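You operate a simulated robot arm through the tools that you are given. There is no shell and no other tool. Be economical: measure what you need, move in short steps, check, and stop when the job is done.

Carry out the task below with a simulated robot arm. There is one attempt and no reset: what you move stays moved.

JOB
Put the white ticket marked "29 cm" from the top of the heel bench on the shelf under the heel bench and the white ticket marked "27 cm" on the store bench. Turn the timer knob to 20. Take the yellow tape roll and put it on the grey card. Open the labels drawer, take the green rag and leave it in the inside of the labels drawer and shut the drawer again. Take the purple rag on the long table and put it away on the top of the shelf on the side of the warmer. Fetch the teal rag and set it on the upper shelf of the long table. Open the brushes drawer, put the yellow rag on the long table away in the inside of the brushes drawer and shut the drawer again. Turn the knob beside the gauge to 5 bar. Do these in any order. Set down upright: white ticket.

It is judged by the outcome, as a careful person would: the job done as asked, and still so three seconds after it is handed in. It fails if anything else is knocked over, pushed out of place, dropped, spilled or broken.

ROBOT AND FRAMES
A 6-joint arm with a two-finger gripper on a trunk, on a base that drives. Base frame: it is fixed to the floor where the robot stands at the start and does not move with it; the origin is under the middle of the robot, x ahead of it, y to its left, z up; the surface under the hand at the start is at about z = 800. Lengths are in mm, angles in degrees, forces in N, time in s.
Its first joint turns from -166.0 to 166.0 degrees. Places, roughly: brushes drawer [-3100, 2100, 800]; green rag (10x7x3 cm) [-2600, 1600, 1000]; grey card [-750, -2250, 250]; inside of the brushes drawer [-3100, 2100, 800]; inside of the labels drawer [-3100, 2600, 800]; knob beside the gauge [-2000, 2300, 800]; labels drawer [-3100, 2600, 800]; purple rag (10x7x3 cm) [-2900, 1500, 1000]; shelf under the heel bench [900, 300, 300]; store bench [900, 2800, 900]; teal rag (10x7x3 cm) [-2700, 2400, 1000]; timer knob [500, -1400, 1000]; top of the shelf on the side of the warmer (12x35  [-2340, -1280, 1000]; upper shelf of the long table [-3000, 2800, 500]; white ticket [750, 0, 750]; yellow rag (10x6x3 cm) [-2500, 2700, 1000]; yellow tape roll (8x8x4 cm) [-500, -2100, 400]. Payload 2.45 kg.
The TCP is the grasp point between the finger pads, 20 mm short of the fingertips. In the tool frame z runs along the fingers and y along their closing line. The gripper opens to 140 mm. The gripper's body begins 168 mm behind the TCP.
Orientation is that of the tool frame in the base frame, as a unit quaternion [x, y, z, w]. With the fingers straight down and closing along the base's y, the tool's x points along the base's -x, its y along +y and its z along -z.

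CONTROLS
- The arm moves only by the tool jog_arm. Its argument "plan" is a list of rows, each a list of 2 entries, a list of its own where there are three numbers: the shift along the tool's x, y, z in mm, then the turn, a rotation vector about the tool's x, y, z in degrees. In form: [[[dx, dy, dz], [rx, ry, rz]], ...]. A call has 1 to 10 rows; each row shifts and turns the commanded pose from where the row before left it, along the tool's axes as they then stand. "fingers" is the finger opening in mm, from 0 to 140, set as the call begins (left out, the last holds). Each row takes 0.2 s and may step no farther than 50 mm and 8.6 degrees from the row before; otherwise, or with a gripper value out of range, the whole call is refused. Where a pose cannot be reached the arm comes as near as it can. A force on the tool above 40 N (or 10 N above the force at the start of the call, whichever is more), or a blocked arm, ends the call early, and 0.2 s more pass. The fingers move at their own pace (about 45 mm/s each) and stop on an object; they squeeze with about 35 N. The grip force told is the motor's: it shows also when the fingers shut on nothing. Time passes only in rows, and 0.2 s behind the last, so rows that do not move let the fingers close. It gives the time, the measured TCP pose, the force on the tool (base axes), the opening and the grip force at its end, in the units of the frame above (readings bear some noise), with the torque about the TCP (base axes, N m) and any sound that the robot's microphone picked up.
- Cameras (640 x 400 px; columns grow to the right, rows downward): "scene" is now at [-108.1, 131.9, 1155.8]; the picture's right is [-0.46, -0.89, 0.00], its down [-0.18, 0.09, -0.98] and it looks along [0.87, -0.45, -0.20] (base axes); focal length 279 px, centre (320, 200). "wrist" rides on the gripper at [78, 11, -209] in the tool frame; the picture's right is [-0.14, 0.99, 0.00], its down [-0.92, -0.13, -0.37] and it looks along [-0.36, -0.05, 0.93] (tool axes); focal length 280 px, centre (320, 200).
- snapshot(camera): a new picture of that camera. It takes no simulated time.
- roll_base(legs): drives the robot by 1 to 6 legs, each [ahead, left, turn to the left] in mm, mm and degrees, along the robot's own axes; the way and the turn of a leg run together, so that a leg with both is an arc; at most 1500 mm and 180 degrees a leg. The arm and the cameras ride along, it lands a little off, and it stops where it bumps. It gives what a move gives.
- aim_head(pan, tilt): turns the head with the scene camera to pan (to the left, within 143 degrees either way) and tilt (down, from -29 to 69), counted from straight ahead of the robot. It gives what a move gives.
- pixel_to_xyz(camera, pixels): for up to 12 pixels [column, row] of the newest picture of that camera ("zoom" is the newest enlarged one), the place [x, y, z] in the base frame of the surface seen there, good to about 2 mm. It takes no simulated time.
- enlarge(camera, box): a new picture of the part [left, top, right, bottom] of that camera's present view, enlarged. It takes no simulated time.
- job_done(): hands the job in; it is judged then, once.

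Keep the steps short. Do not move on a guess: measure, check each grasp and each placing, and mend mistakes. In all there are 350 turns and 270 pictures (those below and enlarged ones count). Leave the gripper open and the arm clear of the work at the hand-in unless told otherwise, and finish with a single line.

The tools are called after "Emit:" by a JSON object that holds its "api" and its "payload". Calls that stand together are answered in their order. jog_arm: Moves the arm, as the interface text tells. Its arguments: {"type":"object","properties":{"plan":{"type":"array","items":{"type":"array"}},"fingers":{"type":"number"}},"required":["plan"]} The other tools are called the same way: roll_base (legs) drives the base; aim_head (pan, tilt) turns the head that bears the scene camera; snapshot (camera) takes a picture; pixel_to_xyz (camera, pixels) gives the place of the surface under pixels of a picture; enlarge (camera, box) takes an enlarged picture of a part of a camera's view; job_done () hands the job in.

At the start:

```text
t: 0.0
tool_pos: [582.3, -233.8, 1262.9]
tcp_rot: [-0.001, 1.0, 0.0, 0.0]
force: [-0.1, -0.3, 0.4]
moment: [0.02, 0.03, -0.05]
grip_width: 139.9
grip_force: 0.0
robot x, y, heading: [1.7, -3.0, -0.2]
head pan, tilt: [-27.5, 11.7]
```

scene: 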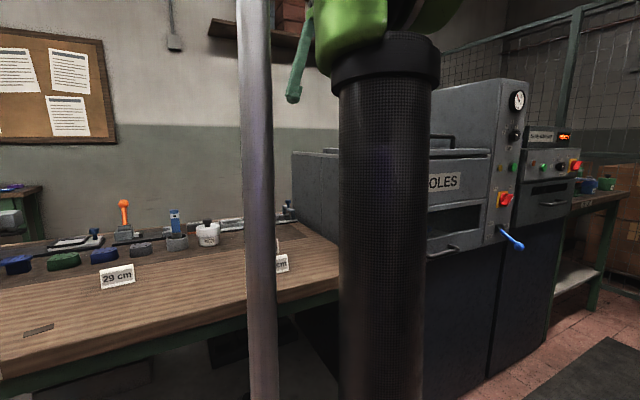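
wrist: 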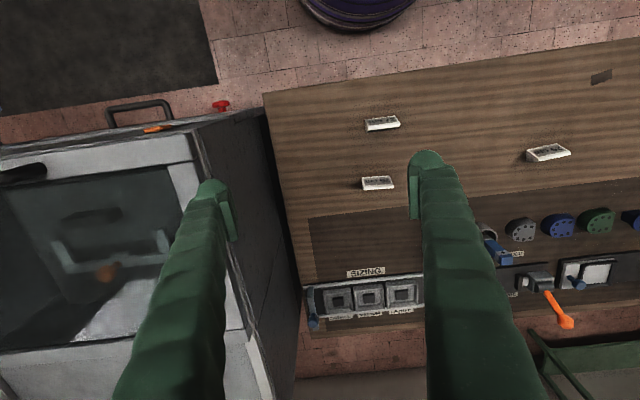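

I see the heel bench ahead with several white tickets. I'll look around, starting with the tickets.

Emit:
{"api": "enlarge", "payload": {"camera": "wrist", "box": [300, 80, 640, 290]}}

Emit:
{"api": "aim_head", "payload": {"pan": 10, "tilt": 20}}

Emit:
{"api": "snapshot", "payload": {"camera": "scene"}}

```text
1.88 times, centred on (470, 185) of wrist
```

zoom: 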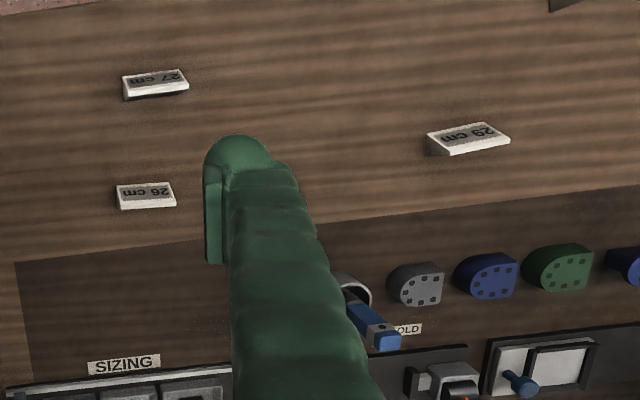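

```text
t: 1.0
tool_pos: [582.2, -233.6, 1261.3]
tcp_rot: [0.0, 1.0, 0.0, 0.0]
force: [0.1, 0.7, -0.3]
moment: [-0.01, 0.02, 0.01]
grip_width: 140.4
grip_force: 0.0
robot x, y, heading: [-2.9, 0.5, 0.1]
head pan, tilt: [10.0, 20.0]
```

```text
266 pictures are left
```

scene: 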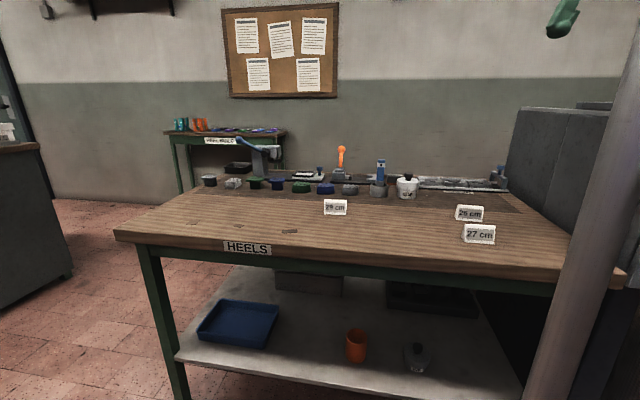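

I'll measure the tickets and the shelf below.

Emit:
{"api": "pixel_to_xyz", "payload": {"camera": "scene", "pixels": [[335, 208], [325, 214], [347, 215], [479, 235], [465, 241], [494, 243], [290, 360], [400, 380], [240, 280], [250, 248], [300, 340], [470, 213]]}}

Emit:
{"api": "enlarge", "payload": {"camera": "scene", "box": [160, 170, 560, 400]}}

Emit:
{"api": "pixel_to_xyz", "payload": {"camera": "scene", "pixels": [[189, 357], [510, 395], [240, 345], [200, 320], [345, 360], [358, 332], [416, 350], [310, 285], [330, 310], [118, 233], [560, 275], [420, 298]]}}

```text
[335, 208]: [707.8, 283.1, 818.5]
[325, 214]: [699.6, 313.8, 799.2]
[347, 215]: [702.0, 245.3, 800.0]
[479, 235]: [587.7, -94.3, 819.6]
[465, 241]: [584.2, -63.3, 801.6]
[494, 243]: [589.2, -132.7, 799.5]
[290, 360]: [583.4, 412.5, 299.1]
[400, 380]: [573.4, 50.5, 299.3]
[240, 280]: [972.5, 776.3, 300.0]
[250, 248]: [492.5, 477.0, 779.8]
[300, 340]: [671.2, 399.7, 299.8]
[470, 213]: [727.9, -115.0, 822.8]
```

```text
1.60 times, centred on (360, 285) of scene
```

zoom: 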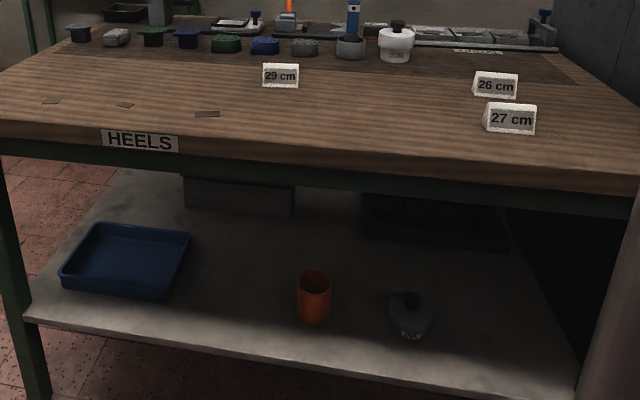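

```text
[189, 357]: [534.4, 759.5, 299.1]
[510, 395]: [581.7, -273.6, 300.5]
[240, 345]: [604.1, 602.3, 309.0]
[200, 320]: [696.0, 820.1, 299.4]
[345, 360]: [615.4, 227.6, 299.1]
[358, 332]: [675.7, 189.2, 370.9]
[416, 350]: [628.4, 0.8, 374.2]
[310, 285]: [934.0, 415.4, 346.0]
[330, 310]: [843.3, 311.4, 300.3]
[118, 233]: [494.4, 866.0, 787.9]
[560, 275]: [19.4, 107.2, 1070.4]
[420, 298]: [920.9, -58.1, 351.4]
```

Ticket 29 is at (705,280), 27 at (590,-98). I'll survey the surroundings to plan driving.

Emit:
{"api": "aim_head", "payload": {"pan": 85, "tilt": 15}}

Emit:
{"api": "snapshot", "payload": {"camera": "scene"}}

Emit:
{"api": "aim_head", "payload": {"pan": 140, "tilt": 15}}

Emit:
{"api": "snapshot", "payload": {"camera": "scene"}}

Emit:
{"api": "aim_head", "payload": {"pan": -80, "tilt": 15}}

Emit:
{"api": "snapshot", "payload": {"camera": "scene"}}

Emit:
{"api": "aim_head", "payload": {"pan": -140, "tilt": 15}}

Emit:
{"api": "snapshot", "payload": {"camera": "scene"}}

```text
t: 2.5
tool_pos: [582.4, -234.2, 1262.1]
tcp_rot: [0.0, 1.0, 0.0, 0.0]
force: [-0.5, 0.2, 0.4]
moment: [0.0, -0.01, -0.01]
grip_width: 140.4
grip_force: 0.1
robot x, y, heading: [-1.7, -0.7, 0.1]
head pan, tilt: [85.0, 15.0]
```

```text
264 pictures are left
```

scene: 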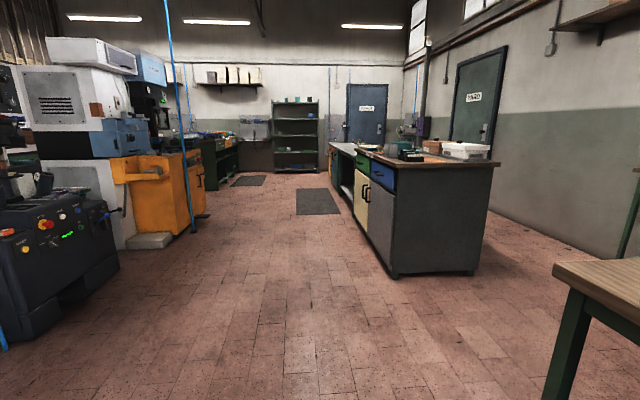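

```text
t: 3.8
tool_pos: [582.1, -233.3, 1261.5]
tcp_rot: [0.0, 1.0, 0.0, 0.0]
force: [-0.2, 0.0, -0.5]
moment: [-0.03, -0.06, 0.02]
grip_width: 140.1
grip_force: 0.0
robot x, y, heading: [2.9, -1.6, -0.0]
head pan, tilt: [140.0, 15.0]
```

```text
263 pictures are left
```

scene: 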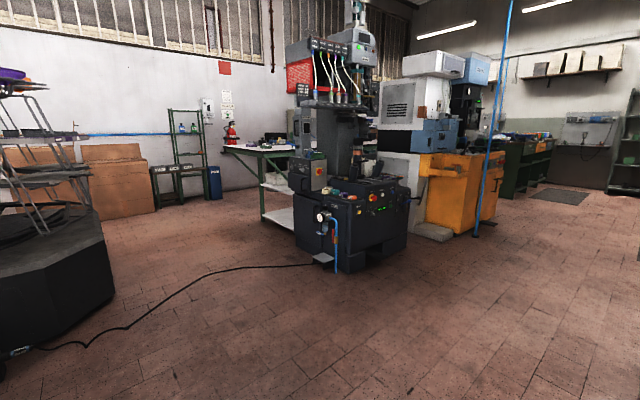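

```text
t: 6.9
tool_pos: [581.6, -234.1, 1262.1]
tcp_rot: [0.0, 1.0, -0.001, 0.0]
force: [-0.6, -0.2, 0.3]
moment: [-0.01, -0.01, 0.03]
grip_width: 139.9
grip_force: 0.0
robot x, y, heading: [0.6, -2.5, 0.0]
head pan, tilt: [-80.0, 15.0]
```

```text
262 pictures are left
```

scene: 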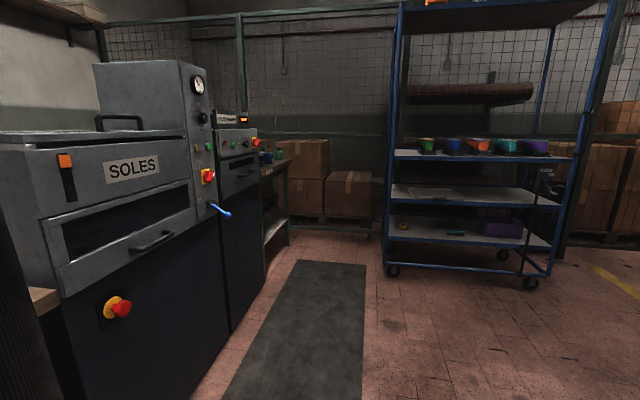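

```text
t: 8.2
tool_pos: [581.6, -233.6, 1263.3]
tcp_rot: [0.001, 1.0, 0.0, -0.001]
force: [-0.9, 0.9, -1.7]
moment: [-0.01, -0.01, 0.04]
grip_width: 140.1
grip_force: 0.2
robot x, y, heading: [-1.8, -0.4, -0.0]
head pan, tilt: [-140.0, 15.0]
```

```text
261 pictures are left
```

scene: 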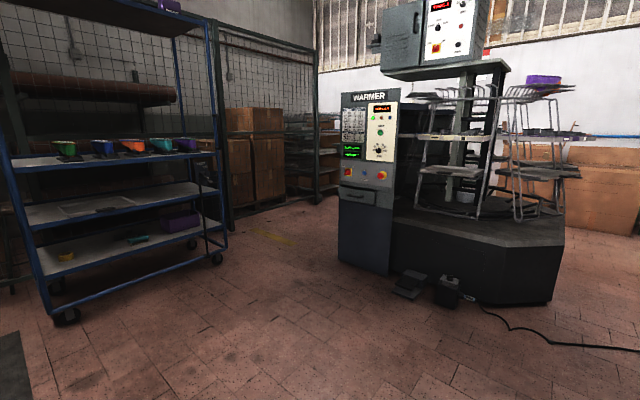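

The yellow tape sits on the bottom deck of the blue trolley, the timer on the machine past SOLES. I'll do the tickets first. I'll aim the head at the bench again and shift left 330 mm.

Emit:
{"api": "roll_base", "payload": {"legs": [[0, 330, 0]]}}

Emit:
{"api": "aim_head", "payload": {"pan": 0, "tilt": 32}}

Emit:
{"api": "snapshot", "payload": {"camera": "scene"}}

Emit:
{"api": "snapshot", "payload": {"camera": "wrist"}}

```text
t: 10.4
tool_pos: [582.2, 103.9, 1261.3]
tcp_rot: [-0.004, 1.0, 0.001, 0.0]
force: [0.4, 0.4, 0.2]
moment: [-0.02, -0.03, -0.03]
grip_width: 140.1
grip_force: 0.0
robot x, y, heading: [-2.2, 336.0, 0.3]
head pan, tilt: [-140.0, 15.0]
```

```text
t: 12.6
tool_pos: [583.0, 103.0, 1262.5]
tcp_rot: [-0.005, 1.0, 0.0, 0.001]
force: [0.1, 0.5, -0.4]
moment: [0.0, 0.03, 0.01]
grip_width: 139.9
grip_force: 0.2
robot x, y, heading: [-3.6, 332.0, 0.5]
head pan, tilt: [0.0, 32.0]
```

```text
260 pictures are left
```

scene: 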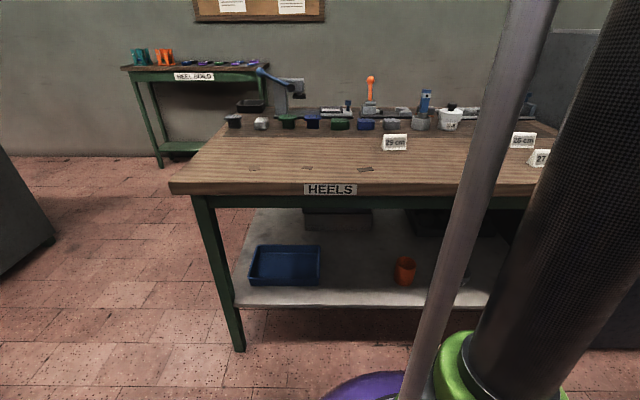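

```text
259 pictures are left
```

wrist: 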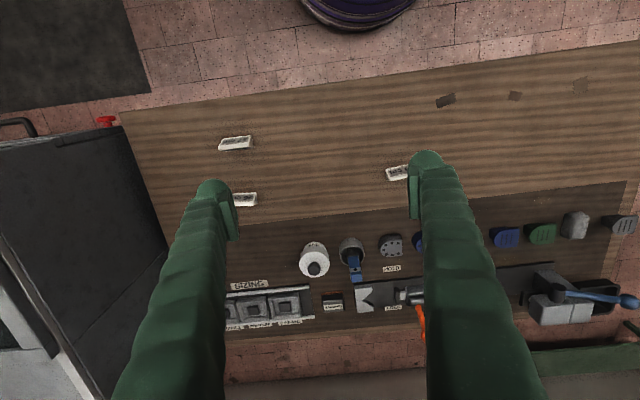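

I'll zoom in on ticket 29 and measure its edges.

Emit:
{"api": "enlarge", "payload": {"camera": "scene", "box": [355, 110, 435, 160]}}

Emit:
{"api": "pixel_to_xyz", "payload": {"camera": "zoom", "pixels": [[225, 320], [430, 320], [320, 195], [240, 188], [420, 185], [320, 330], [320, 260]]}}

Emit:
{"api": "pixel_to_xyz", "payload": {"camera": "wrist", "pixels": [[390, 170], [405, 166], [396, 180], [390, 181], [397, 172]]}}

Emit:
{"api": "enlarge", "payload": {"camera": "wrist", "box": [360, 140, 440, 190]}}

```text
8.00 times, centred on (395, 135) of scene
```

zoom: 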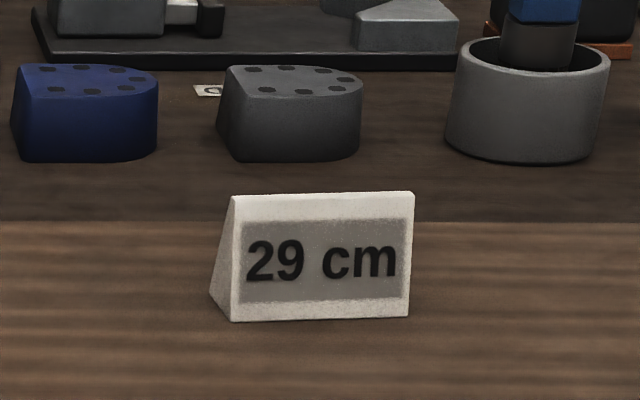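

```text
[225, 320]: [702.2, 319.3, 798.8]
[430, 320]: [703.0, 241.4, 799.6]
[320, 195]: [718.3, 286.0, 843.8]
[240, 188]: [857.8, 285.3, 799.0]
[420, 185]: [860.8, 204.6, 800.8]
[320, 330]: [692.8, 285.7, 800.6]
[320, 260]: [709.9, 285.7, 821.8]
```

```text
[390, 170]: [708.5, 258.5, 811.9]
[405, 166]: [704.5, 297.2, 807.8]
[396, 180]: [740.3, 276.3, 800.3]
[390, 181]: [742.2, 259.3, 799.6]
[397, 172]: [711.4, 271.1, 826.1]
```

```text
8.00 times, centred on (400, 165) of wrist
```

zoom: 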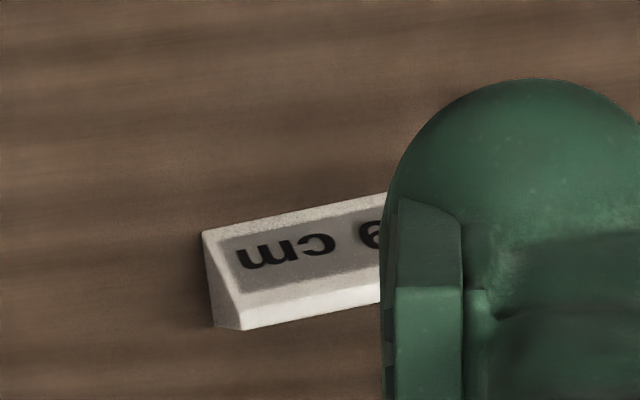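

Ticket 29 is a wedge, 68 mm wide (y 247–315), about 702–736 in x, 44 mm tall. I'll tilt the hand 45° forward so the same grasp can go under the bench, and move above it.

Emit:
{"api": "jog_arm", "payload": {"plan": [[[0, 30, 0], [0, -7.5, 0]], [[0, 30, 0], [0, -7.5, 0]], [[0, 30, 0], [0, -7.5, 0]], [[0, 30, 0], [0, -7.5, 0]], [[0, 30, 0], [0, -7.5, 0]], [[0, 28, 0], [0, -7.5, 0]], [[30, 0, 36], [0, 0, 0]], [[30, 0, 36], [0, 0, 0]], [[30, 0, 36], [0, 0, 0]]], "fingers": 110}}

```text
t: 14.6
tool_pos: [595.6, 283.0, 1122.1]
tcp_rot: [-0.005, 0.924, 0.002, 0.383]
force: [0.7, -0.9, -0.3]
moment: [-0.04, 0.02, 0.01]
grip_width: 109.8
grip_force: 0.1
robot x, y, heading: [0.2, 330.6, 0.5]
head pan, tilt: [0.0, 32.0]
```

Emit:
{"api": "jog_arm", "payload": {"plan": [[[30, 0, 36], [0, 0, 0]], [[30, 0, 36], [0, 0, 0]], [[30, 0, 36], [0, 0, 0]], [[31, 0, 36], [0, 0, 0]]]}}

Emit:
{"api": "snapshot", "payload": {"camera": "wrist"}}

```text
t: 15.6
tool_pos: [611.8, 285.6, 933.8]
tcp_rot: [-0.004, 0.924, 0.002, 0.382]
force: [-0.4, -1.0, 0.3]
moment: [0.02, -0.01, 0.03]
grip_width: 109.9
grip_force: 0.0
robot x, y, heading: [-0.8, 331.9, 0.3]
head pan, tilt: [0.0, 32.0]
```

```text
256 pictures are left
```

wrist: 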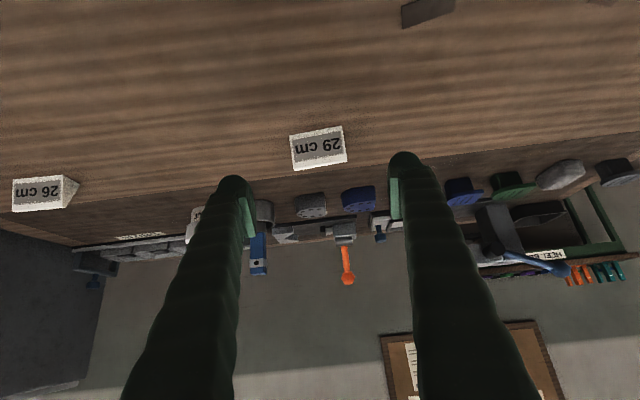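

Emit:
{"api": "pixel_to_xyz", "payload": {"camera": "wrist", "pixels": [[293, 150], [343, 142], [318, 128], [318, 148], [318, 166], [310, 170]]}}

```text
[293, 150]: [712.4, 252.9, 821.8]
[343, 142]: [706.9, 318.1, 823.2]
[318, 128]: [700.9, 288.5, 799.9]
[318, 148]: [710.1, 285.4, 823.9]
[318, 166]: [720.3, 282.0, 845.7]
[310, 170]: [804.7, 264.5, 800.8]
```

Ticket centre y≈285 lies between the fingers. I'll advance 149 mm along the fingers, then close.

Emit:
{"api": "jog_arm", "payload": {"plan": [[[0, 0, 40], [0, 0, 0]], [[0, 0, 40], [0, 0, 0]], [[0, 0, 40], [0, 0, 0]], [[0, 0, 29], [0, 0, 0]]]}}

Emit:
{"api": "snapshot", "payload": {"camera": "wrist"}}

```text
t: 16.6
tool_pos: [715.9, 284.3, 828.9]
tcp_rot: [-0.004, 0.924, 0.002, 0.382]
force: [-0.7, 0.4, -0.3]
moment: [-0.02, -0.04, 0.0]
grip_width: 109.9
grip_force: 0.0
robot x, y, heading: [-1.6, 333.4, 0.4]
head pan, tilt: [0.0, 32.0]
```

```text
255 pictures are left
```

wrist: 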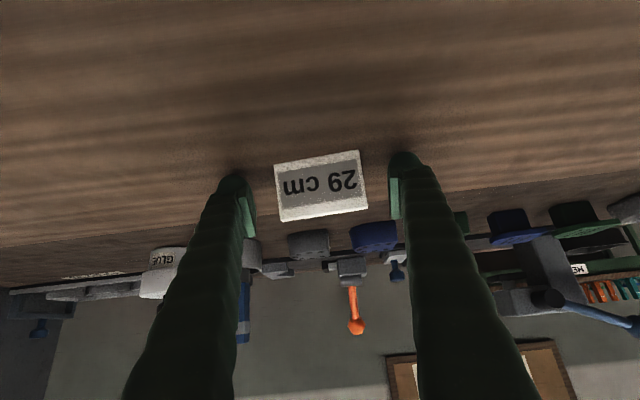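

The fingers straddle it. Close.

Emit:
{"api": "jog_arm", "payload": {"plan": [[[0, 0, 0], [0, 0, 0]], [[0, 0, 0], [0, 0, 0]], [[0, 0, 0], [0, 0, 0]], [[0, 0, 0], [0, 0, 0]], [[0, 0, 0], [0, 0, 0]], [[0, 0, 0], [0, 0, 0]]], "fingers": 55}}

Emit:
{"api": "snapshot", "payload": {"camera": "wrist"}}

```text
t: 18.0
tool_pos: [715.8, 283.3, 828.0]
tcp_rot: [-0.004, 0.924, 0.002, 0.383]
force: [0.3, -0.5, 0.3]
moment: [-0.01, -0.03, 0.0]
grip_width: 68.2
grip_force: 35.0
robot x, y, heading: [-2.6, 335.1, 0.6]
head pan, tilt: [0.0, 32.0]
```

```text
254 pictures are left
```

wrist: 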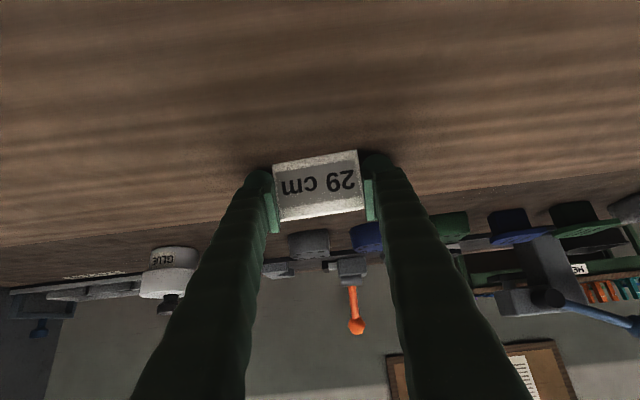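

Gripped at 68 mm, 35 N. Lift 100 mm straight up, then back the base off.

Emit:
{"api": "jog_arm", "payload": {"plan": [[[-24, 0, -24], [0, 0, 0]], [[-24, 0, -24], [0, 0, 0]], [[-24, 0, -24], [0, 0, 0]]]}}

Emit:
{"api": "roll_base", "payload": {"legs": [[-330, 0, 0]]}}

Emit:
{"api": "jog_arm", "payload": {"plan": [[[32, 25, 32], [0, 0, 0]], [[32, 25, 32], [0, 0, 0]], [[32, 25, 32], [0, 0, 0]], [[32, 25, 32], [0, 0, 0]]]}}

```text
t: 18.8
tool_pos: [717.2, 282.4, 931.1]
tcp_rot: [-0.005, 0.924, 0.002, 0.383]
force: [0.4, 0.1, 0.6]
moment: [-0.01, 0.0, 0.0]
grip_width: 68.2
grip_force: 35.3
robot x, y, heading: [-1.7, 328.9, 0.6]
head pan, tilt: [0.0, 32.0]
```

```text
t: 21.0
tool_pos: [388.2, 278.2, 930.1]
tcp_rot: [-0.003, 0.924, 0.001, 0.383]
force: [0.0, -0.1, -0.2]
moment: [-0.02, 0.03, 0.0]
grip_width: 68.3
grip_force: 35.2
robot x, y, heading: [-331.6, 328.1, 0.3]
head pan, tilt: [0.0, 32.0]
```

```text
refused: row 1 steps farther than a row can; nothing moved
```

Emit:
{"api": "jog_arm", "payload": {"plan": [[[30, 20, 30], [0, 0, 0]], [[30, 20, 30], [0, 0, 0]], [[30, 20, 30], [0, 0, 0]], [[30, 20, 30], [0, 0, 0]], [[30, 20, 30], [0, 0, 0]], [[30, 20, 30], [0, 0, 0]], [[30, 0, 30], [0, 0, 0]]]}}

Emit:
{"api": "jog_arm", "payload": {"plan": [[[33, 0, 33], [0, 0, 0]], [[33, 0, 33], [0, 0, 0]], [[33, 0, 33], [0, 0, 0]], [[33, 0, 33], [0, 0, 0]], [[26, 0, 26], [0, 0, 0]]]}}

Emit:
{"api": "snapshot", "payload": {"camera": "scene"}}

```text
t: 22.6
tool_pos: [383.7, 400.3, 633.7]
tcp_rot: [-0.004, 0.924, 0.002, 0.383]
force: [-0.4, 0.1, -0.7]
moment: [-0.02, -0.01, -0.01]
grip_width: 68.1
grip_force: 34.8
robot x, y, heading: [-330.1, 331.2, 0.3]
head pan, tilt: [0.0, 32.0]
```

```text
t: 23.8
tool_pos: [430.9, 401.4, 500.8]
tcp_rot: [-0.002, 0.924, 0.0, 0.382]
force: [0.0, -0.5, 0.5]
moment: [0.02, 0.01, -0.01]
grip_width: 68.1
grip_force: 34.8
out of reach, approached as far as the arm can: row 3, 4, 5
robot x, y, heading: [-327.5, 325.8, 0.2]
head pan, tilt: [0.0, 32.0]
```

```text
253 pictures are left
```

scene: 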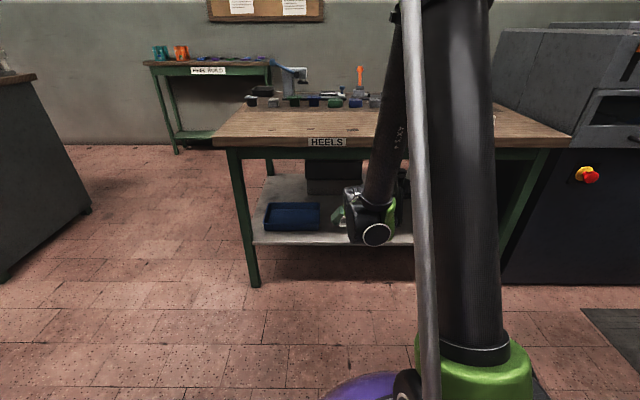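

The arm couldn't go lower with this fold. I'll back off 200 mm and try reaching farther out.

Emit:
{"api": "roll_base", "payload": {"legs": [[-220, 0, 0]]}}

Emit:
{"api": "jog_arm", "payload": {"plan": [[[-30, 0, 30], [0, 0, 0]], [[-30, 0, 30], [0, 0, 0]], [[-30, 0, 30], [0, 0, 0]], [[-30, 0, 30], [0, 0, 0]]]}}

```text
t: 25.5
tool_pos: [205.2, 401.4, 501.1]
tcp_rot: [-0.004, 0.925, 0.001, 0.38]
force: [1.2, -0.4, -1.0]
moment: [0.0, 0.02, -0.02]
grip_width: 68.1
grip_force: 35.3
robot x, y, heading: [-556.4, 327.8, 0.4]
head pan, tilt: [0.0, 32.0]
```

```text
t: 26.5
tool_pos: [373.7, 402.8, 502.5]
tcp_rot: [-0.003, 0.925, 0.001, 0.381]
force: [-0.6, -0.7, 0.0]
moment: [0.01, 0.0, 0.03]
grip_width: 68.4
grip_force: 35.5
robot x, y, heading: [-557.1, 330.9, 0.4]
head pan, tilt: [0.0, 32.0]
```

Emit:
{"api": "jog_arm", "payload": {"plan": [[[30, 0, 30], [0, 0, 0]], [[30, 0, 30], [0, 0, 0]], [[12, 0, 12], [0, 0, 0]]]}}

```text
t: 27.3
tool_pos: [373.9, 400.7, 396.8]
tcp_rot: [-0.004, 0.925, 0.001, 0.381]
force: [0.8, -0.6, 0.0]
moment: [0.03, 0.02, 0.01]
grip_width: 67.8
grip_force: 35.0
robot x, y, heading: [-552.8, 328.0, 0.6]
head pan, tilt: [0.0, 32.0]
```

Emit:
{"api": "snapshot", "payload": {"camera": "scene"}}

Emit:
{"api": "snapshot", "payload": {"camera": "wrist"}}

```text
252 pictures are left
```

scene: 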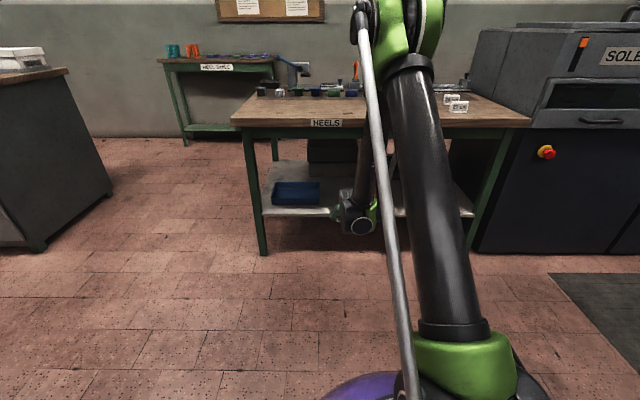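

```text
251 pictures are left
```

wrist: 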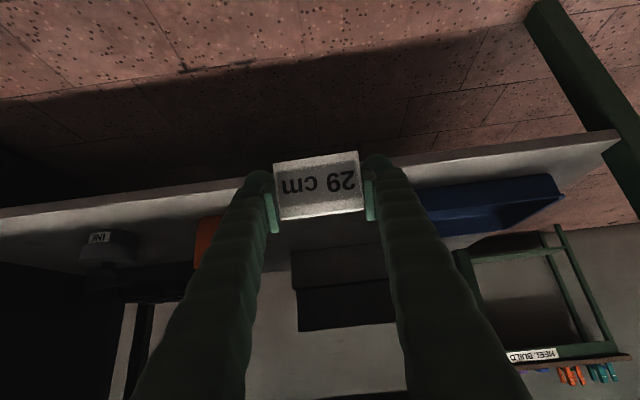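

I'll measure the elbow, forearm and bench edge before driving in.

Emit:
{"api": "pixel_to_xyz", "payload": {"camera": "scene", "pixels": [[395, 30], [408, 60], [365, 160], [362, 185], [362, 225], [355, 140], [340, 122], [300, 131], [376, 205], [360, 10]]}}

```text
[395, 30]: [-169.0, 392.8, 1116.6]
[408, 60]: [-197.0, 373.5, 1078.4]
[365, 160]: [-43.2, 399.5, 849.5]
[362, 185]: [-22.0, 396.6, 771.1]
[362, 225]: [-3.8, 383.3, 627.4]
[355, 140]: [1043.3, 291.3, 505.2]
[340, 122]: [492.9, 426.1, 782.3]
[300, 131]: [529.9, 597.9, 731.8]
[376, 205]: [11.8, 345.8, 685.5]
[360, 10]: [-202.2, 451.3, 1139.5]
```

Emit:
{"api": "pixel_to_xyz", "payload": {"camera": "wrist", "pixels": [[418, 188], [425, 232], [430, 165], [220, 220], [213, 188], [250, 180]]}}

Emit:
{"api": "roll_base", "payload": {"legs": [[250, 0, 0]]}}

Emit:
{"api": "snapshot", "payload": {"camera": "wrist"}}

```text
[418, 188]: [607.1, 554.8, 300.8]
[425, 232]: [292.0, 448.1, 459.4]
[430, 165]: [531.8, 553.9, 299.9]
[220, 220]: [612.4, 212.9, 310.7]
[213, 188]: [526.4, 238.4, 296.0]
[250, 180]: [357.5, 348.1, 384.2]
```

```text
t: 29.2
tool_pos: [626.4, 408.4, 397.3]
tcp_rot: [-0.006, 0.925, 0.002, 0.381]
force: [-0.4, 0.2, -1.0]
moment: [0.0, -0.02, 0.02]
grip_width: 68.2
grip_force: 34.6
robot x, y, heading: [-302.5, 330.9, 0.8]
head pan, tilt: [0.0, 32.0]
```

```text
250 pictures are left
```

wrist: 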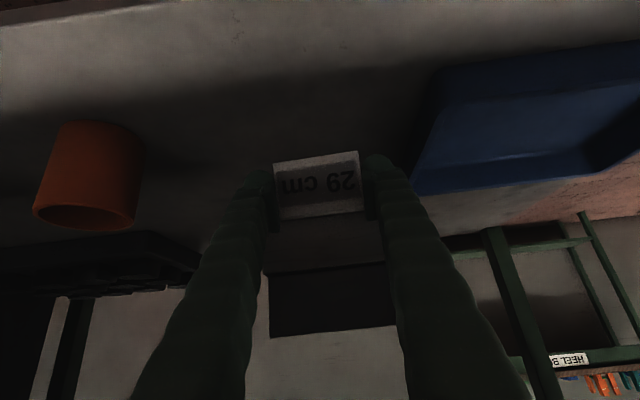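

Emit:
{"api": "pixel_to_xyz", "payload": {"camera": "wrist", "pixels": [[418, 180], [436, 90], [140, 150], [345, 140], [300, 120]]}}

Emit:
{"api": "jog_arm", "payload": {"plan": [[[16, 0, 16], [0, 0, 0]], [[16, 0, 16], [0, 0, 0]], [[8, 0, 8], [0, 0, 0]], [[5, 0, 5], [0, 0, 0]]]}}

```text
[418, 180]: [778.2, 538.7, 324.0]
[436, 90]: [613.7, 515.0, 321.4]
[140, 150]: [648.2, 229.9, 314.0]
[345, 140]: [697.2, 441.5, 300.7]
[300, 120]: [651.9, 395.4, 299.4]
```

```text
t: 30.2
tool_pos: [635.3, 409.1, 341.6]
tcp_rot: [-0.005, 0.926, 0.001, 0.379]
force: [0.8, -0.8, 0.3]
moment: [0.0, 0.0, 0.01]
grip_width: 68.2
grip_force: 35.5
out of reach, approached as far as the arm can: row 3, 4
robot x, y, heading: [-301.7, 332.2, 0.6]
head pan, tilt: [0.0, 32.0]
```

Emit:
{"api": "jog_arm", "payload": {"plan": [[[-28, 0, 28], [0, 0, 0]], [[4, 0, 4], [0, 0, 0]], [[4, 0, 4], [0, 0, 0]]]}}

```text
t: 31.0
tool_pos: [674.7, 407.7, 329.2]
tcp_rot: [-0.005, 0.925, 0.001, 0.381]
force: [0.6, -0.6, 6.7]
moment: [-0.23, -0.11, -0.01]
grip_width: 68.3
grip_force: 35.3
robot x, y, heading: [-302.0, 331.8, 0.8]
head pan, tilt: [0.0, 32.0]
```

Contact (6.7 N). Open and back out along the fingers.

Emit:
{"api": "jog_arm", "payload": {"plan": [[[0, 0, 0], [0, 0, 0]], [[0, 0, 0], [0, 0, 0]], [[0, 0, 0], [0, 0, 0]], [[0, 0, -30], [0, 0, 0]], [[0, 0, -40], [0, 0, 0]], [[0, 0, -40], [0, 0, 0]]], "fingers": 105}}

Emit:
{"api": "snapshot", "payload": {"camera": "wrist"}}

```text
t: 32.4
tool_pos: [597.4, 404.7, 406.8]
tcp_rot: [-0.006, 0.925, 0.002, 0.381]
force: [0.4, 0.4, 0.8]
moment: [-0.01, -0.01, 0.0]
grip_width: 104.8
grip_force: 0.0
robot x, y, heading: [-299.7, 330.6, 0.9]
head pan, tilt: [0.0, 32.0]
```

```text
249 pictures are left
```

wrist: 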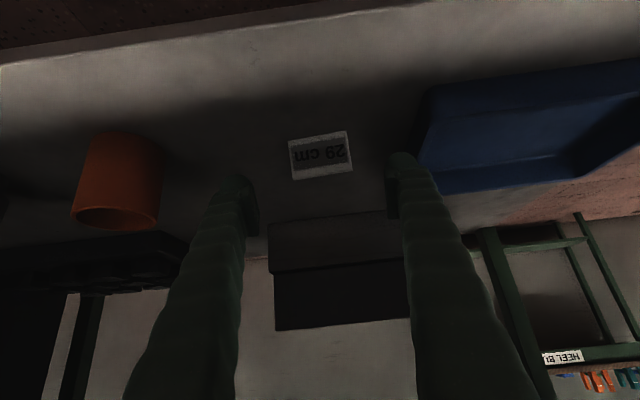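

Ticket 29 stands upright on the shelf. I'll back out and raise the arm, then move to ticket 27.

Emit:
{"api": "roll_base", "payload": {"legs": [[-320, 0, 0]]}}

Emit:
{"api": "jog_arm", "payload": {"plan": [[[-35, 0, -35], [0, 0, 0]], [[-35, 0, -35], [0, 0, 0]], [[-35, 0, -35], [0, 0, 0]], [[-35, 0, -35], [0, 0, 0]], [[-35, 0, -35], [0, 0, 0]], [[-35, 0, -35], [0, 0, 0]], [[-35, 0, -35], [0, 0, 0]], [[-35, 0, -35], [0, 0, 0]], [[-35, 0, -35], [0, 0, 0]], [[-35, 0, -35], [0, 0, 0]]]}}

Emit:
{"api": "jog_arm", "payload": {"plan": [[[-35, 0, -35], [0, 0, 0]], [[0, 0, -40], [0, 0, 0]], [[0, 0, -40], [0, 0, 0]], [[0, 0, -40], [0, 0, 0]]]}}

Emit:
{"api": "roll_base", "payload": {"legs": [[0, -430, -0.9], [360, 0, 0]]}}

Emit:
{"api": "snapshot", "payload": {"camera": "wrist"}}

```text
t: 34.5
tool_pos: [285.8, 403.5, 406.5]
tcp_rot: [-0.007, 0.924, 0.002, 0.381]
force: [-0.7, -0.4, -0.9]
moment: [0.03, -0.03, 0.02]
grip_width: 105.0
grip_force: 0.0
robot x, y, heading: [-610.3, 326.9, 0.9]
head pan, tilt: [0.0, 32.0]
```

```text
t: 36.6
tool_pos: [285.3, 403.8, 900.8]
tcp_rot: [-0.008, 0.925, 0.003, 0.381]
force: [-0.2, -0.1, 0.8]
moment: [0.0, 0.01, -0.01]
grip_width: 105.1
grip_force: 0.0
robot x, y, heading: [-609.7, 326.9, 1.1]
head pan, tilt: [0.0, 32.0]
```

```text
t: 37.6
tool_pos: [202.8, 405.3, 1037.6]
tcp_rot: [-0.008, 0.925, 0.003, 0.381]
force: [1.3, -0.2, -0.5]
moment: [0.02, 0.03, -0.04]
grip_width: 105.2
grip_force: 0.1
robot x, y, heading: [-612.7, 324.7, 0.8]
head pan, tilt: [0.0, 32.0]
```

```text
t: 42.1
tool_pos: [554.6, -35.5, 1036.5]
tcp_rot: [0.002, 0.925, 0.0, 0.381]
force: [-0.1, -0.6, -0.2]
moment: [0.03, 0.01, 0.01]
grip_width: 105.1
grip_force: 0.0
robot x, y, heading: [-260.2, -98.2, -0.3]
head pan, tilt: [0.0, 32.0]
```

```text
248 pictures are left
```

wrist: 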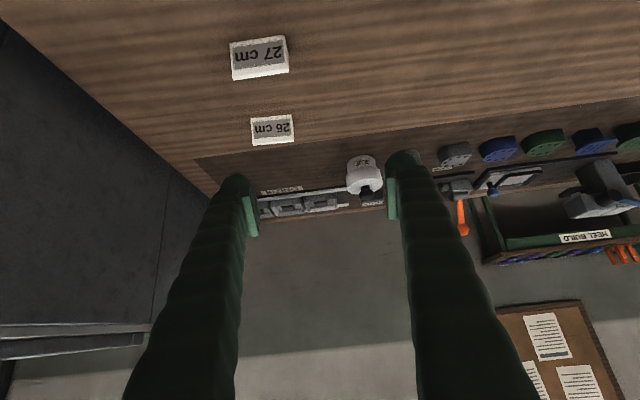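

Emit:
{"api": "pixel_to_xyz", "payload": {"camera": "wrist", "pixels": [[234, 65], [285, 52], [260, 78], [260, 65], [258, 38], [272, 120], [253, 135], [290, 130]]}}

```text
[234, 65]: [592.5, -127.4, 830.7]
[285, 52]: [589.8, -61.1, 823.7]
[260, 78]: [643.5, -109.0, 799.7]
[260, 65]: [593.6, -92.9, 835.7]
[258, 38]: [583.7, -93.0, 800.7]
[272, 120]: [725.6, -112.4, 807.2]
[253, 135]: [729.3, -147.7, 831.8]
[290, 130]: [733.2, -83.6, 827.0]
```

Emit:
{"api": "jog_arm", "payload": {"plan": [[[38.8, -19.5, 15.7], [0, 0, 0]], [[38.8, -19.5, 15.7], [0, 0, 0]], [[38.8, -19.5, 15.7], [0, 0, 0]], [[0, 0, 0], [0, 0, 0]]]}}

Emit:
{"api": "snapshot", "payload": {"camera": "wrist"}}

Emit:
{"api": "pixel_to_xyz", "payload": {"camera": "wrist", "pixels": [[293, 150], [343, 142], [318, 128], [318, 148]]}}

```text
t: 43.1
tool_pos: [507.2, -91.4, 921.9]
tcp_rot: [0.003, 0.925, -0.002, 0.38]
force: [0.2, 0.6, 1.0]
moment: [-0.01, 0.03, -0.03]
grip_width: 105.0
grip_force: 0.1
robot x, y, heading: [-262.3, -97.1, -0.3]
head pan, tilt: [0.0, 32.0]
```

```text
247 pictures are left
```

wrist: 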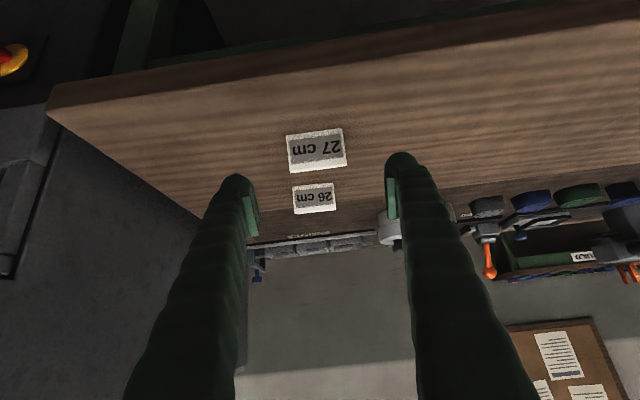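

```text
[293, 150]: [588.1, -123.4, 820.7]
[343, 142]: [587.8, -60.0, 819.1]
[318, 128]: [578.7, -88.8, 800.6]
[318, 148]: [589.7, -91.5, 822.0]
```

Emit:
{"api": "jog_arm", "payload": {"plan": [[[1, 0, 44], [0, 0, 0]], [[1, 0, 44], [0, 0, 0]], [[1, 0, 40], [0, 0, 0]]]}}

Emit:
{"api": "jog_arm", "payload": {"plan": [[[0, 0, 0], [0, 0, 0]], [[0, 0, 0], [0, 0, 0]], [[0, 0, 0], [0, 0, 0]], [[0, 0, 0], [0, 0, 0]], [[0, 0, 0], [0, 0, 0]]], "fingers": 55}}

Emit:
{"api": "snapshot", "payload": {"camera": "wrist"}}

```text
t: 43.9
tool_pos: [592.7, -90.2, 828.0]
tcp_rot: [0.002, 0.925, -0.001, 0.38]
force: [-1.4, 0.0, 0.2]
moment: [-0.01, -0.03, 0.01]
grip_width: 105.1
grip_force: 0.0
robot x, y, heading: [-259.3, -97.6, -0.3]
head pan, tilt: [0.0, 32.0]
```

```text
t: 45.1
tool_pos: [593.7, -91.9, 828.3]
tcp_rot: [0.002, 0.924, 0.0, 0.382]
force: [-0.2, 0.2, -0.1]
moment: [0.01, 0.02, 0.0]
grip_width: 68.3
grip_force: 34.6
robot x, y, heading: [-260.2, -95.7, -0.2]
head pan, tilt: [0.0, 32.0]
```

```text
246 pictures are left
```

wrist: 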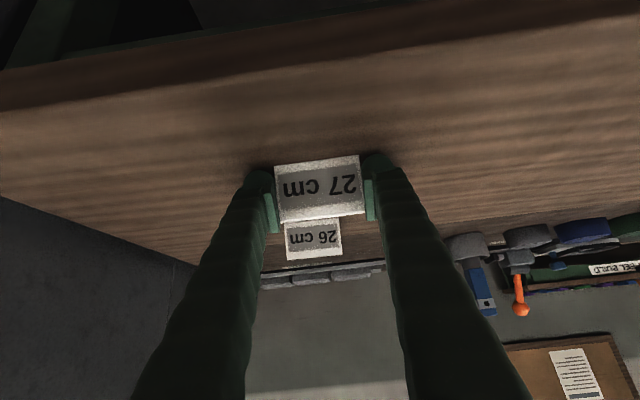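

Gripped. Lift, back off, and look toward the store bench.

Emit:
{"api": "jog_arm", "payload": {"plan": [[[-33, 0, -33], [0, 0, 0]], [[-33, 0, -33], [0, 0, 0]], [[-33, 0, -33], [0, 0, 0]], [[-33, 0, -33], [0, 0, 0]], [[-33, 0, -33], [0, 0, 0]], [[-33, 0, -33], [0, 0, 0]], [[-33, 0, -33], [0, 0, 0]]]}}

Emit:
{"api": "roll_base", "payload": {"legs": [[-350, 0, 0], [0, 1400, 0]]}}

Emit:
{"api": "aim_head", "payload": {"pan": 40, "tilt": 15}}

Emit:
{"api": "snapshot", "payload": {"camera": "scene"}}

```text
t: 46.7
tool_pos: [596.4, -92.8, 1152.8]
tcp_rot: [0.002, 0.925, -0.001, 0.381]
force: [-0.3, 0.2, -0.2]
moment: [-0.02, 0.04, -0.01]
grip_width: 68.2
grip_force: 35.2
robot x, y, heading: [-262.8, -95.5, -0.0]
head pan, tilt: [0.0, 32.0]
```

```text
t: 55.5
tool_pos: [251.9, 1315.8, 1153.0]
tcp_rot: [-0.003, 0.925, 0.002, 0.381]
force: [0.7, -0.5, 0.2]
moment: [-0.01, -0.02, 0.01]
grip_width: 68.3
grip_force: 35.4
robot x, y, heading: [-607.6, 1304.5, 0.2]
head pan, tilt: [0.0, 32.0]
```

```text
t: 56.6
tool_pos: [251.8, 1314.5, 1152.7]
tcp_rot: [-0.003, 0.925, 0.002, 0.381]
force: [0.8, -0.5, -0.9]
moment: [-0.02, -0.01, 0.01]
grip_width: 68.2
grip_force: 35.3
robot x, y, heading: [-605.7, 1302.5, 0.2]
head pan, tilt: [40.0, 15.0]
```

```text
245 pictures are left
```

scene: 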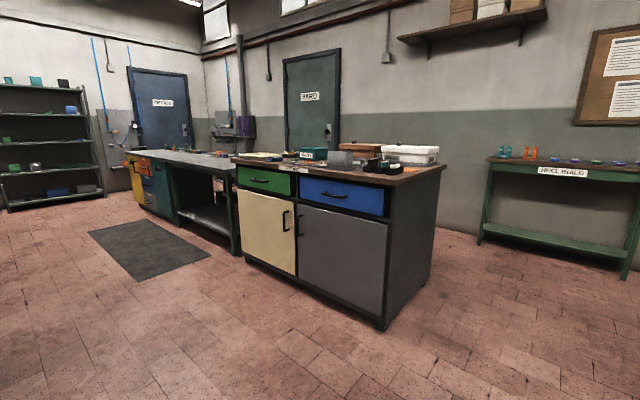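

Emit:
{"api": "enlarge", "payload": {"camera": "scene", "box": [220, 130, 460, 230]}}

Emit:
{"api": "pixel_to_xyz", "payload": {"camera": "scene", "pixels": [[293, 170], [380, 180], [235, 160], [445, 165], [340, 170], [250, 158], [410, 172], [180, 155], [375, 165], [330, 158]]}}

```text
2.67 times, centred on (340, 180) of scene
```

zoom: 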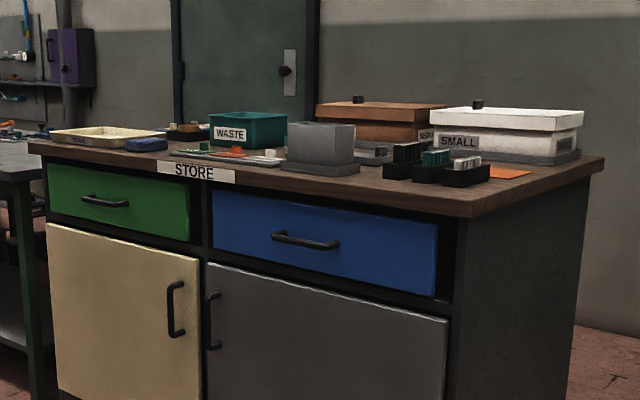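

```text
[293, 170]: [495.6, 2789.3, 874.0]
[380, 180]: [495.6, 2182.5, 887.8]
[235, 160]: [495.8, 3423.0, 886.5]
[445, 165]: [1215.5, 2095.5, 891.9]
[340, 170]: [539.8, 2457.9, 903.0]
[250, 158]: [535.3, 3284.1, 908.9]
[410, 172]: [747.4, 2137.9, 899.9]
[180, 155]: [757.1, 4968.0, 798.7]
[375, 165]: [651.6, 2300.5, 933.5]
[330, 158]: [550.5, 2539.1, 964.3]
```

The STORE bench's top is z=900, front edge x=495, y 2095–3425. I'll drive to its right end and look down.

Emit:
{"api": "roll_base", "payload": {"legs": [[0, 920, 0]]}}

Emit:
{"api": "aim_head", "payload": {"pan": 12, "tilt": 15}}

Emit:
{"api": "snapshot", "payload": {"camera": "scene"}}

Emit:
{"api": "snapshot", "payload": {"camera": "wrist"}}

```text
t: 61.3
tool_pos: [249.0, 2203.3, 1152.3]
tcp_rot: [0.0, 0.925, -0.001, 0.381]
force: [1.2, 0.4, -0.2]
moment: [0.0, -0.01, -0.02]
grip_width: 68.5
grip_force: 34.6
robot x, y, heading: [-610.5, 2194.8, -0.3]
head pan, tilt: [40.0, 15.0]
```

```text
t: 62.2
tool_pos: [248.4, 2205.5, 1153.1]
tcp_rot: [-0.001, 0.924, 0.0, 0.382]
force: [0.0, 0.6, 0.6]
moment: [0.03, -0.03, 0.03]
grip_width: 68.2
grip_force: 35.2
robot x, y, heading: [-606.7, 2194.1, 0.0]
head pan, tilt: [12.0, 15.0]
```

```text
243 pictures are left
```

scene: 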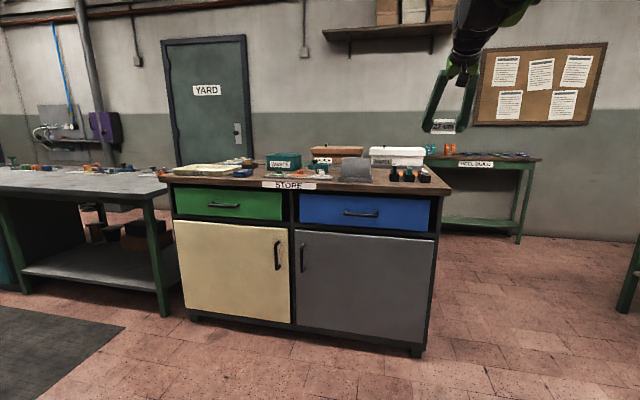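

```text
242 pictures are left
```

wrist: 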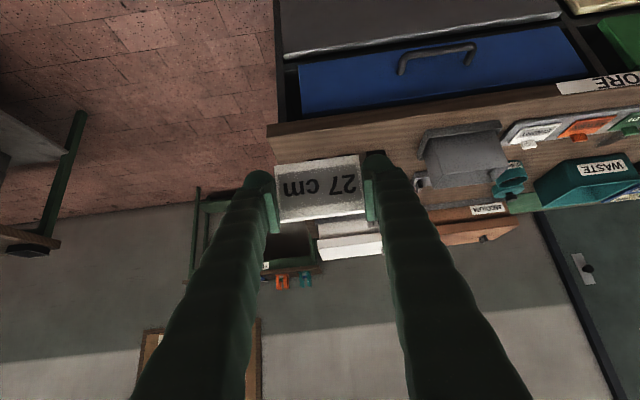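

Emit:
{"api": "enlarge", "payload": {"camera": "scene", "box": [160, 135, 440, 215]}}

Emit:
{"api": "pixel_to_xyz", "payload": {"camera": "scene", "pixels": [[425, 188], [395, 182], [370, 187], [350, 187], [345, 176], [392, 172], [424, 175], [330, 182], [427, 180]]}}

```text
2.29 times, centred on (300, 175) of scene
```

zoom: 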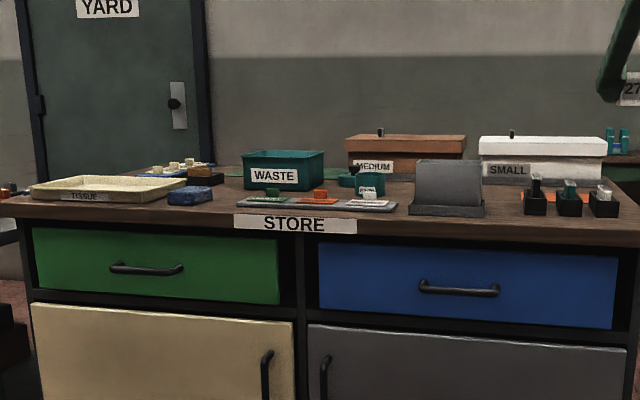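

```text
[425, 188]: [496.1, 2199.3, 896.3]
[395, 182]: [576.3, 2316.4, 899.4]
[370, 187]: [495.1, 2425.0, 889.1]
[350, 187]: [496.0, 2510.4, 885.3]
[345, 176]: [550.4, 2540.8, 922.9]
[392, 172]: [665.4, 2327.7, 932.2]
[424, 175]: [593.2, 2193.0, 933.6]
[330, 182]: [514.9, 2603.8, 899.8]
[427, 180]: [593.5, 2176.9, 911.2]
```

Emit:
{"api": "pixel_to_xyz", "payload": {"camera": "zoom", "pixels": [[484, 212], [484, 208], [527, 210], [527, 200], [505, 205], [505, 190], [500, 215], [412, 210], [480, 185], [618, 214], [590, 205]]}}

```text
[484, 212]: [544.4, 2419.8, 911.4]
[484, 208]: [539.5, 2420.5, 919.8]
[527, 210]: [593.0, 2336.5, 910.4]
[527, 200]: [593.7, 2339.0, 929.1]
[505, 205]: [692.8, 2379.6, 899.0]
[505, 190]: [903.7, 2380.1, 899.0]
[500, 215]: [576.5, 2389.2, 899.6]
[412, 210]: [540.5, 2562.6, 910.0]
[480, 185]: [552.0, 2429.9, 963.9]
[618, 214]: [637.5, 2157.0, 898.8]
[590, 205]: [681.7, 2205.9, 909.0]
```

Clear spot in front of the three pots: about (540, 2280). I'll drive closer.

Emit:
{"api": "roll_base", "payload": {"legs": [[260, 75, 0]]}}

```text
t: 64.1
tool_pos: [504.2, 2275.0, 1152.4]
tcp_rot: [0.0, 0.925, 0.0, 0.381]
force: [-0.5, 0.8, -0.1]
moment: [-0.03, 0.01, 0.02]
grip_width: 68.1
grip_force: 34.8
robot x, y, heading: [-351.5, 2269.8, -0.1]
head pan, tilt: [12.0, 15.0]
```

Emit:
{"api": "jog_arm", "payload": {"plan": [[[24.6, 1, 36.6], [0, 0, 0]], [[24.6, 1, 36.6], [0, 0, 0]], [[24.6, 1, 36.6], [0, 0, 0]], [[24.6, 1, 36.6], [0, 0, 0]], [[0, 0, 0], [0, 0, 0]]]}}

Emit:
{"api": "snapshot", "payload": {"camera": "wrist"}}

Emit:
{"api": "snapshot", "payload": {"camera": "scene"}}

```text
t: 65.3
tool_pos: [537.3, 2276.3, 979.1]
tcp_rot: [0.0, 0.925, 0.0, 0.381]
force: [0.0, 0.0, -0.4]
moment: [-0.02, 0.01, 0.0]
grip_width: 68.4
grip_force: 35.2
robot x, y, heading: [-351.6, 2266.9, -0.2]
head pan, tilt: [12.0, 15.0]
```

```text
240 pictures are left
```

wrist: 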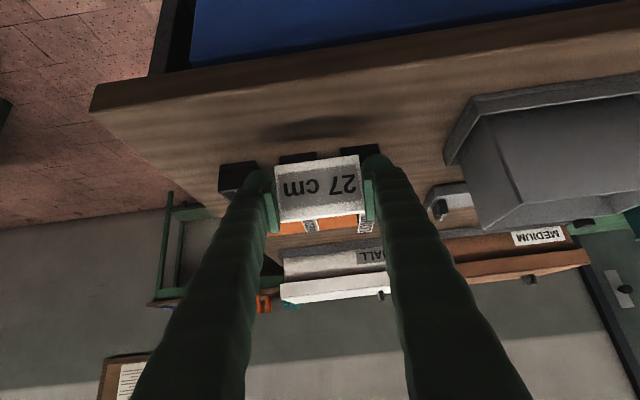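

```text
239 pictures are left
```

scene: 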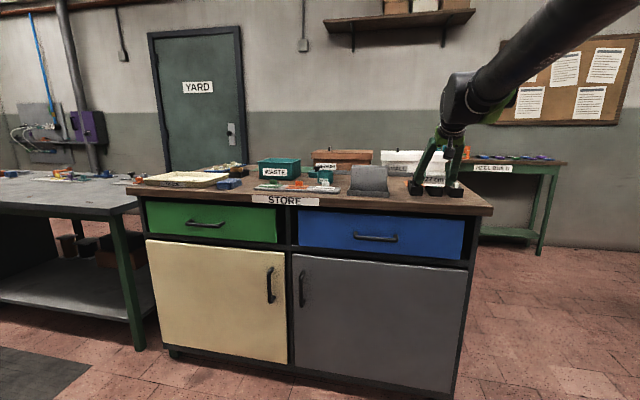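

Emit:
{"api": "pixel_to_xyz", "payload": {"camera": "wrist", "pixels": [[235, 165], [297, 156], [358, 150], [447, 160], [300, 128]]}}

Emit:
{"api": "jog_arm", "payload": {"plan": [[[15, 0, 15], [0, 0, 0]], [[13, 0, 13], [0, 0, 0]], [[6, 0, 6], [0, 0, 0]]]}}

```text
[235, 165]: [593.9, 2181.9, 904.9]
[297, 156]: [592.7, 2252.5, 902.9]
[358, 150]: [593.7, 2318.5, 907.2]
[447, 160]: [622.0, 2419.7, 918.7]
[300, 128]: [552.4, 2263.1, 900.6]
```

```text
t: 66.1
tool_pos: [536.4, 2276.4, 930.8]
tcp_rot: [0.0, 0.925, 0.0, 0.38]
force: [0.3, 0.2, 0.3]
moment: [-0.01, 0.0, 0.02]
grip_width: 68.4
grip_force: 35.4
robot x, y, heading: [-350.3, 2269.3, -0.0]
head pan, tilt: [12.0, 15.0]
```

Emit:
{"api": "jog_arm", "payload": {"plan": [[[1.4, 0, 1.4], [0, 0, 0]], [[0.7, 0, 0.7], [0, 0, 0]]]}}

```text
t: 66.7
tool_pos: [537.2, 2277.7, 928.7]
tcp_rot: [0.0, 0.924, 0.0, 0.382]
force: [0.2, 0.3, -0.4]
moment: [-0.01, 0.01, -0.01]
grip_width: 68.1
grip_force: 35.1
robot x, y, heading: [-353.2, 2268.1, 0.1]
head pan, tilt: [12.0, 15.0]
```

Emit:
{"api": "jog_arm", "payload": {"plan": [[[0.7, 0, 0.7], [0, 0, 0]], [[0.7, 0, 0.7], [0, 0, 0]]]}}

```text
t: 67.3
tool_pos: [537.8, 2278.6, 927.7]
tcp_rot: [0.001, 0.925, -0.001, 0.381]
force: [-1.6, 0.8, 6.1]
moment: [0.03, -0.12, 0.01]
grip_width: 68.2
grip_force: 34.9
robot x, y, heading: [-352.9, 2269.3, 0.0]
head pan, tilt: [12.0, 15.0]
```

Contact. Release and retreat.

Emit:
{"api": "jog_arm", "payload": {"plan": [[[0, 0, 0], [0, 0, 0]], [[0, 0, 0], [0, 0, 0]], [[0, 0, 0], [0, 0, 0]], [[0, 0, -30], [0, 0, 0]], [[0, 0, -40], [0, 0, 0]], [[-25, 0, -40], [0, 0, 0]], [[-25, 0, -40], [0, 0, 0]], [[-25, 0, -40], [0, 0, 0]]], "fingers": 105}}

Emit:
{"api": "snapshot", "payload": {"camera": "wrist"}}

```text
t: 69.1
tool_pos: [455.0, 2276.5, 1113.3]
tcp_rot: [0.001, 0.925, 0.0, 0.38]
force: [-0.2, -0.4, 0.8]
moment: [0.01, -0.03, -0.02]
grip_width: 105.0
grip_force: 0.0
robot x, y, heading: [-355.2, 2269.0, -0.3]
head pan, tilt: [12.0, 15.0]
```

```text
238 pictures are left
```

wrist: 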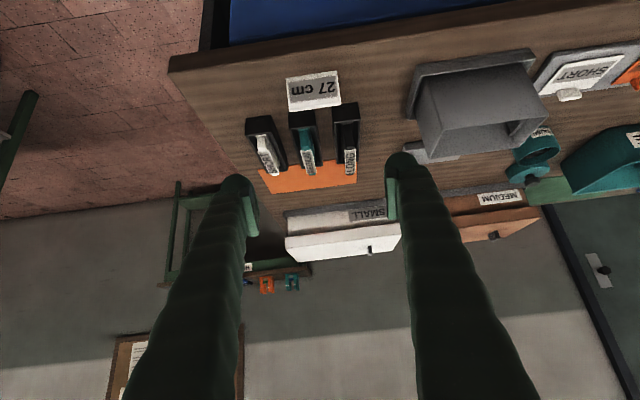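

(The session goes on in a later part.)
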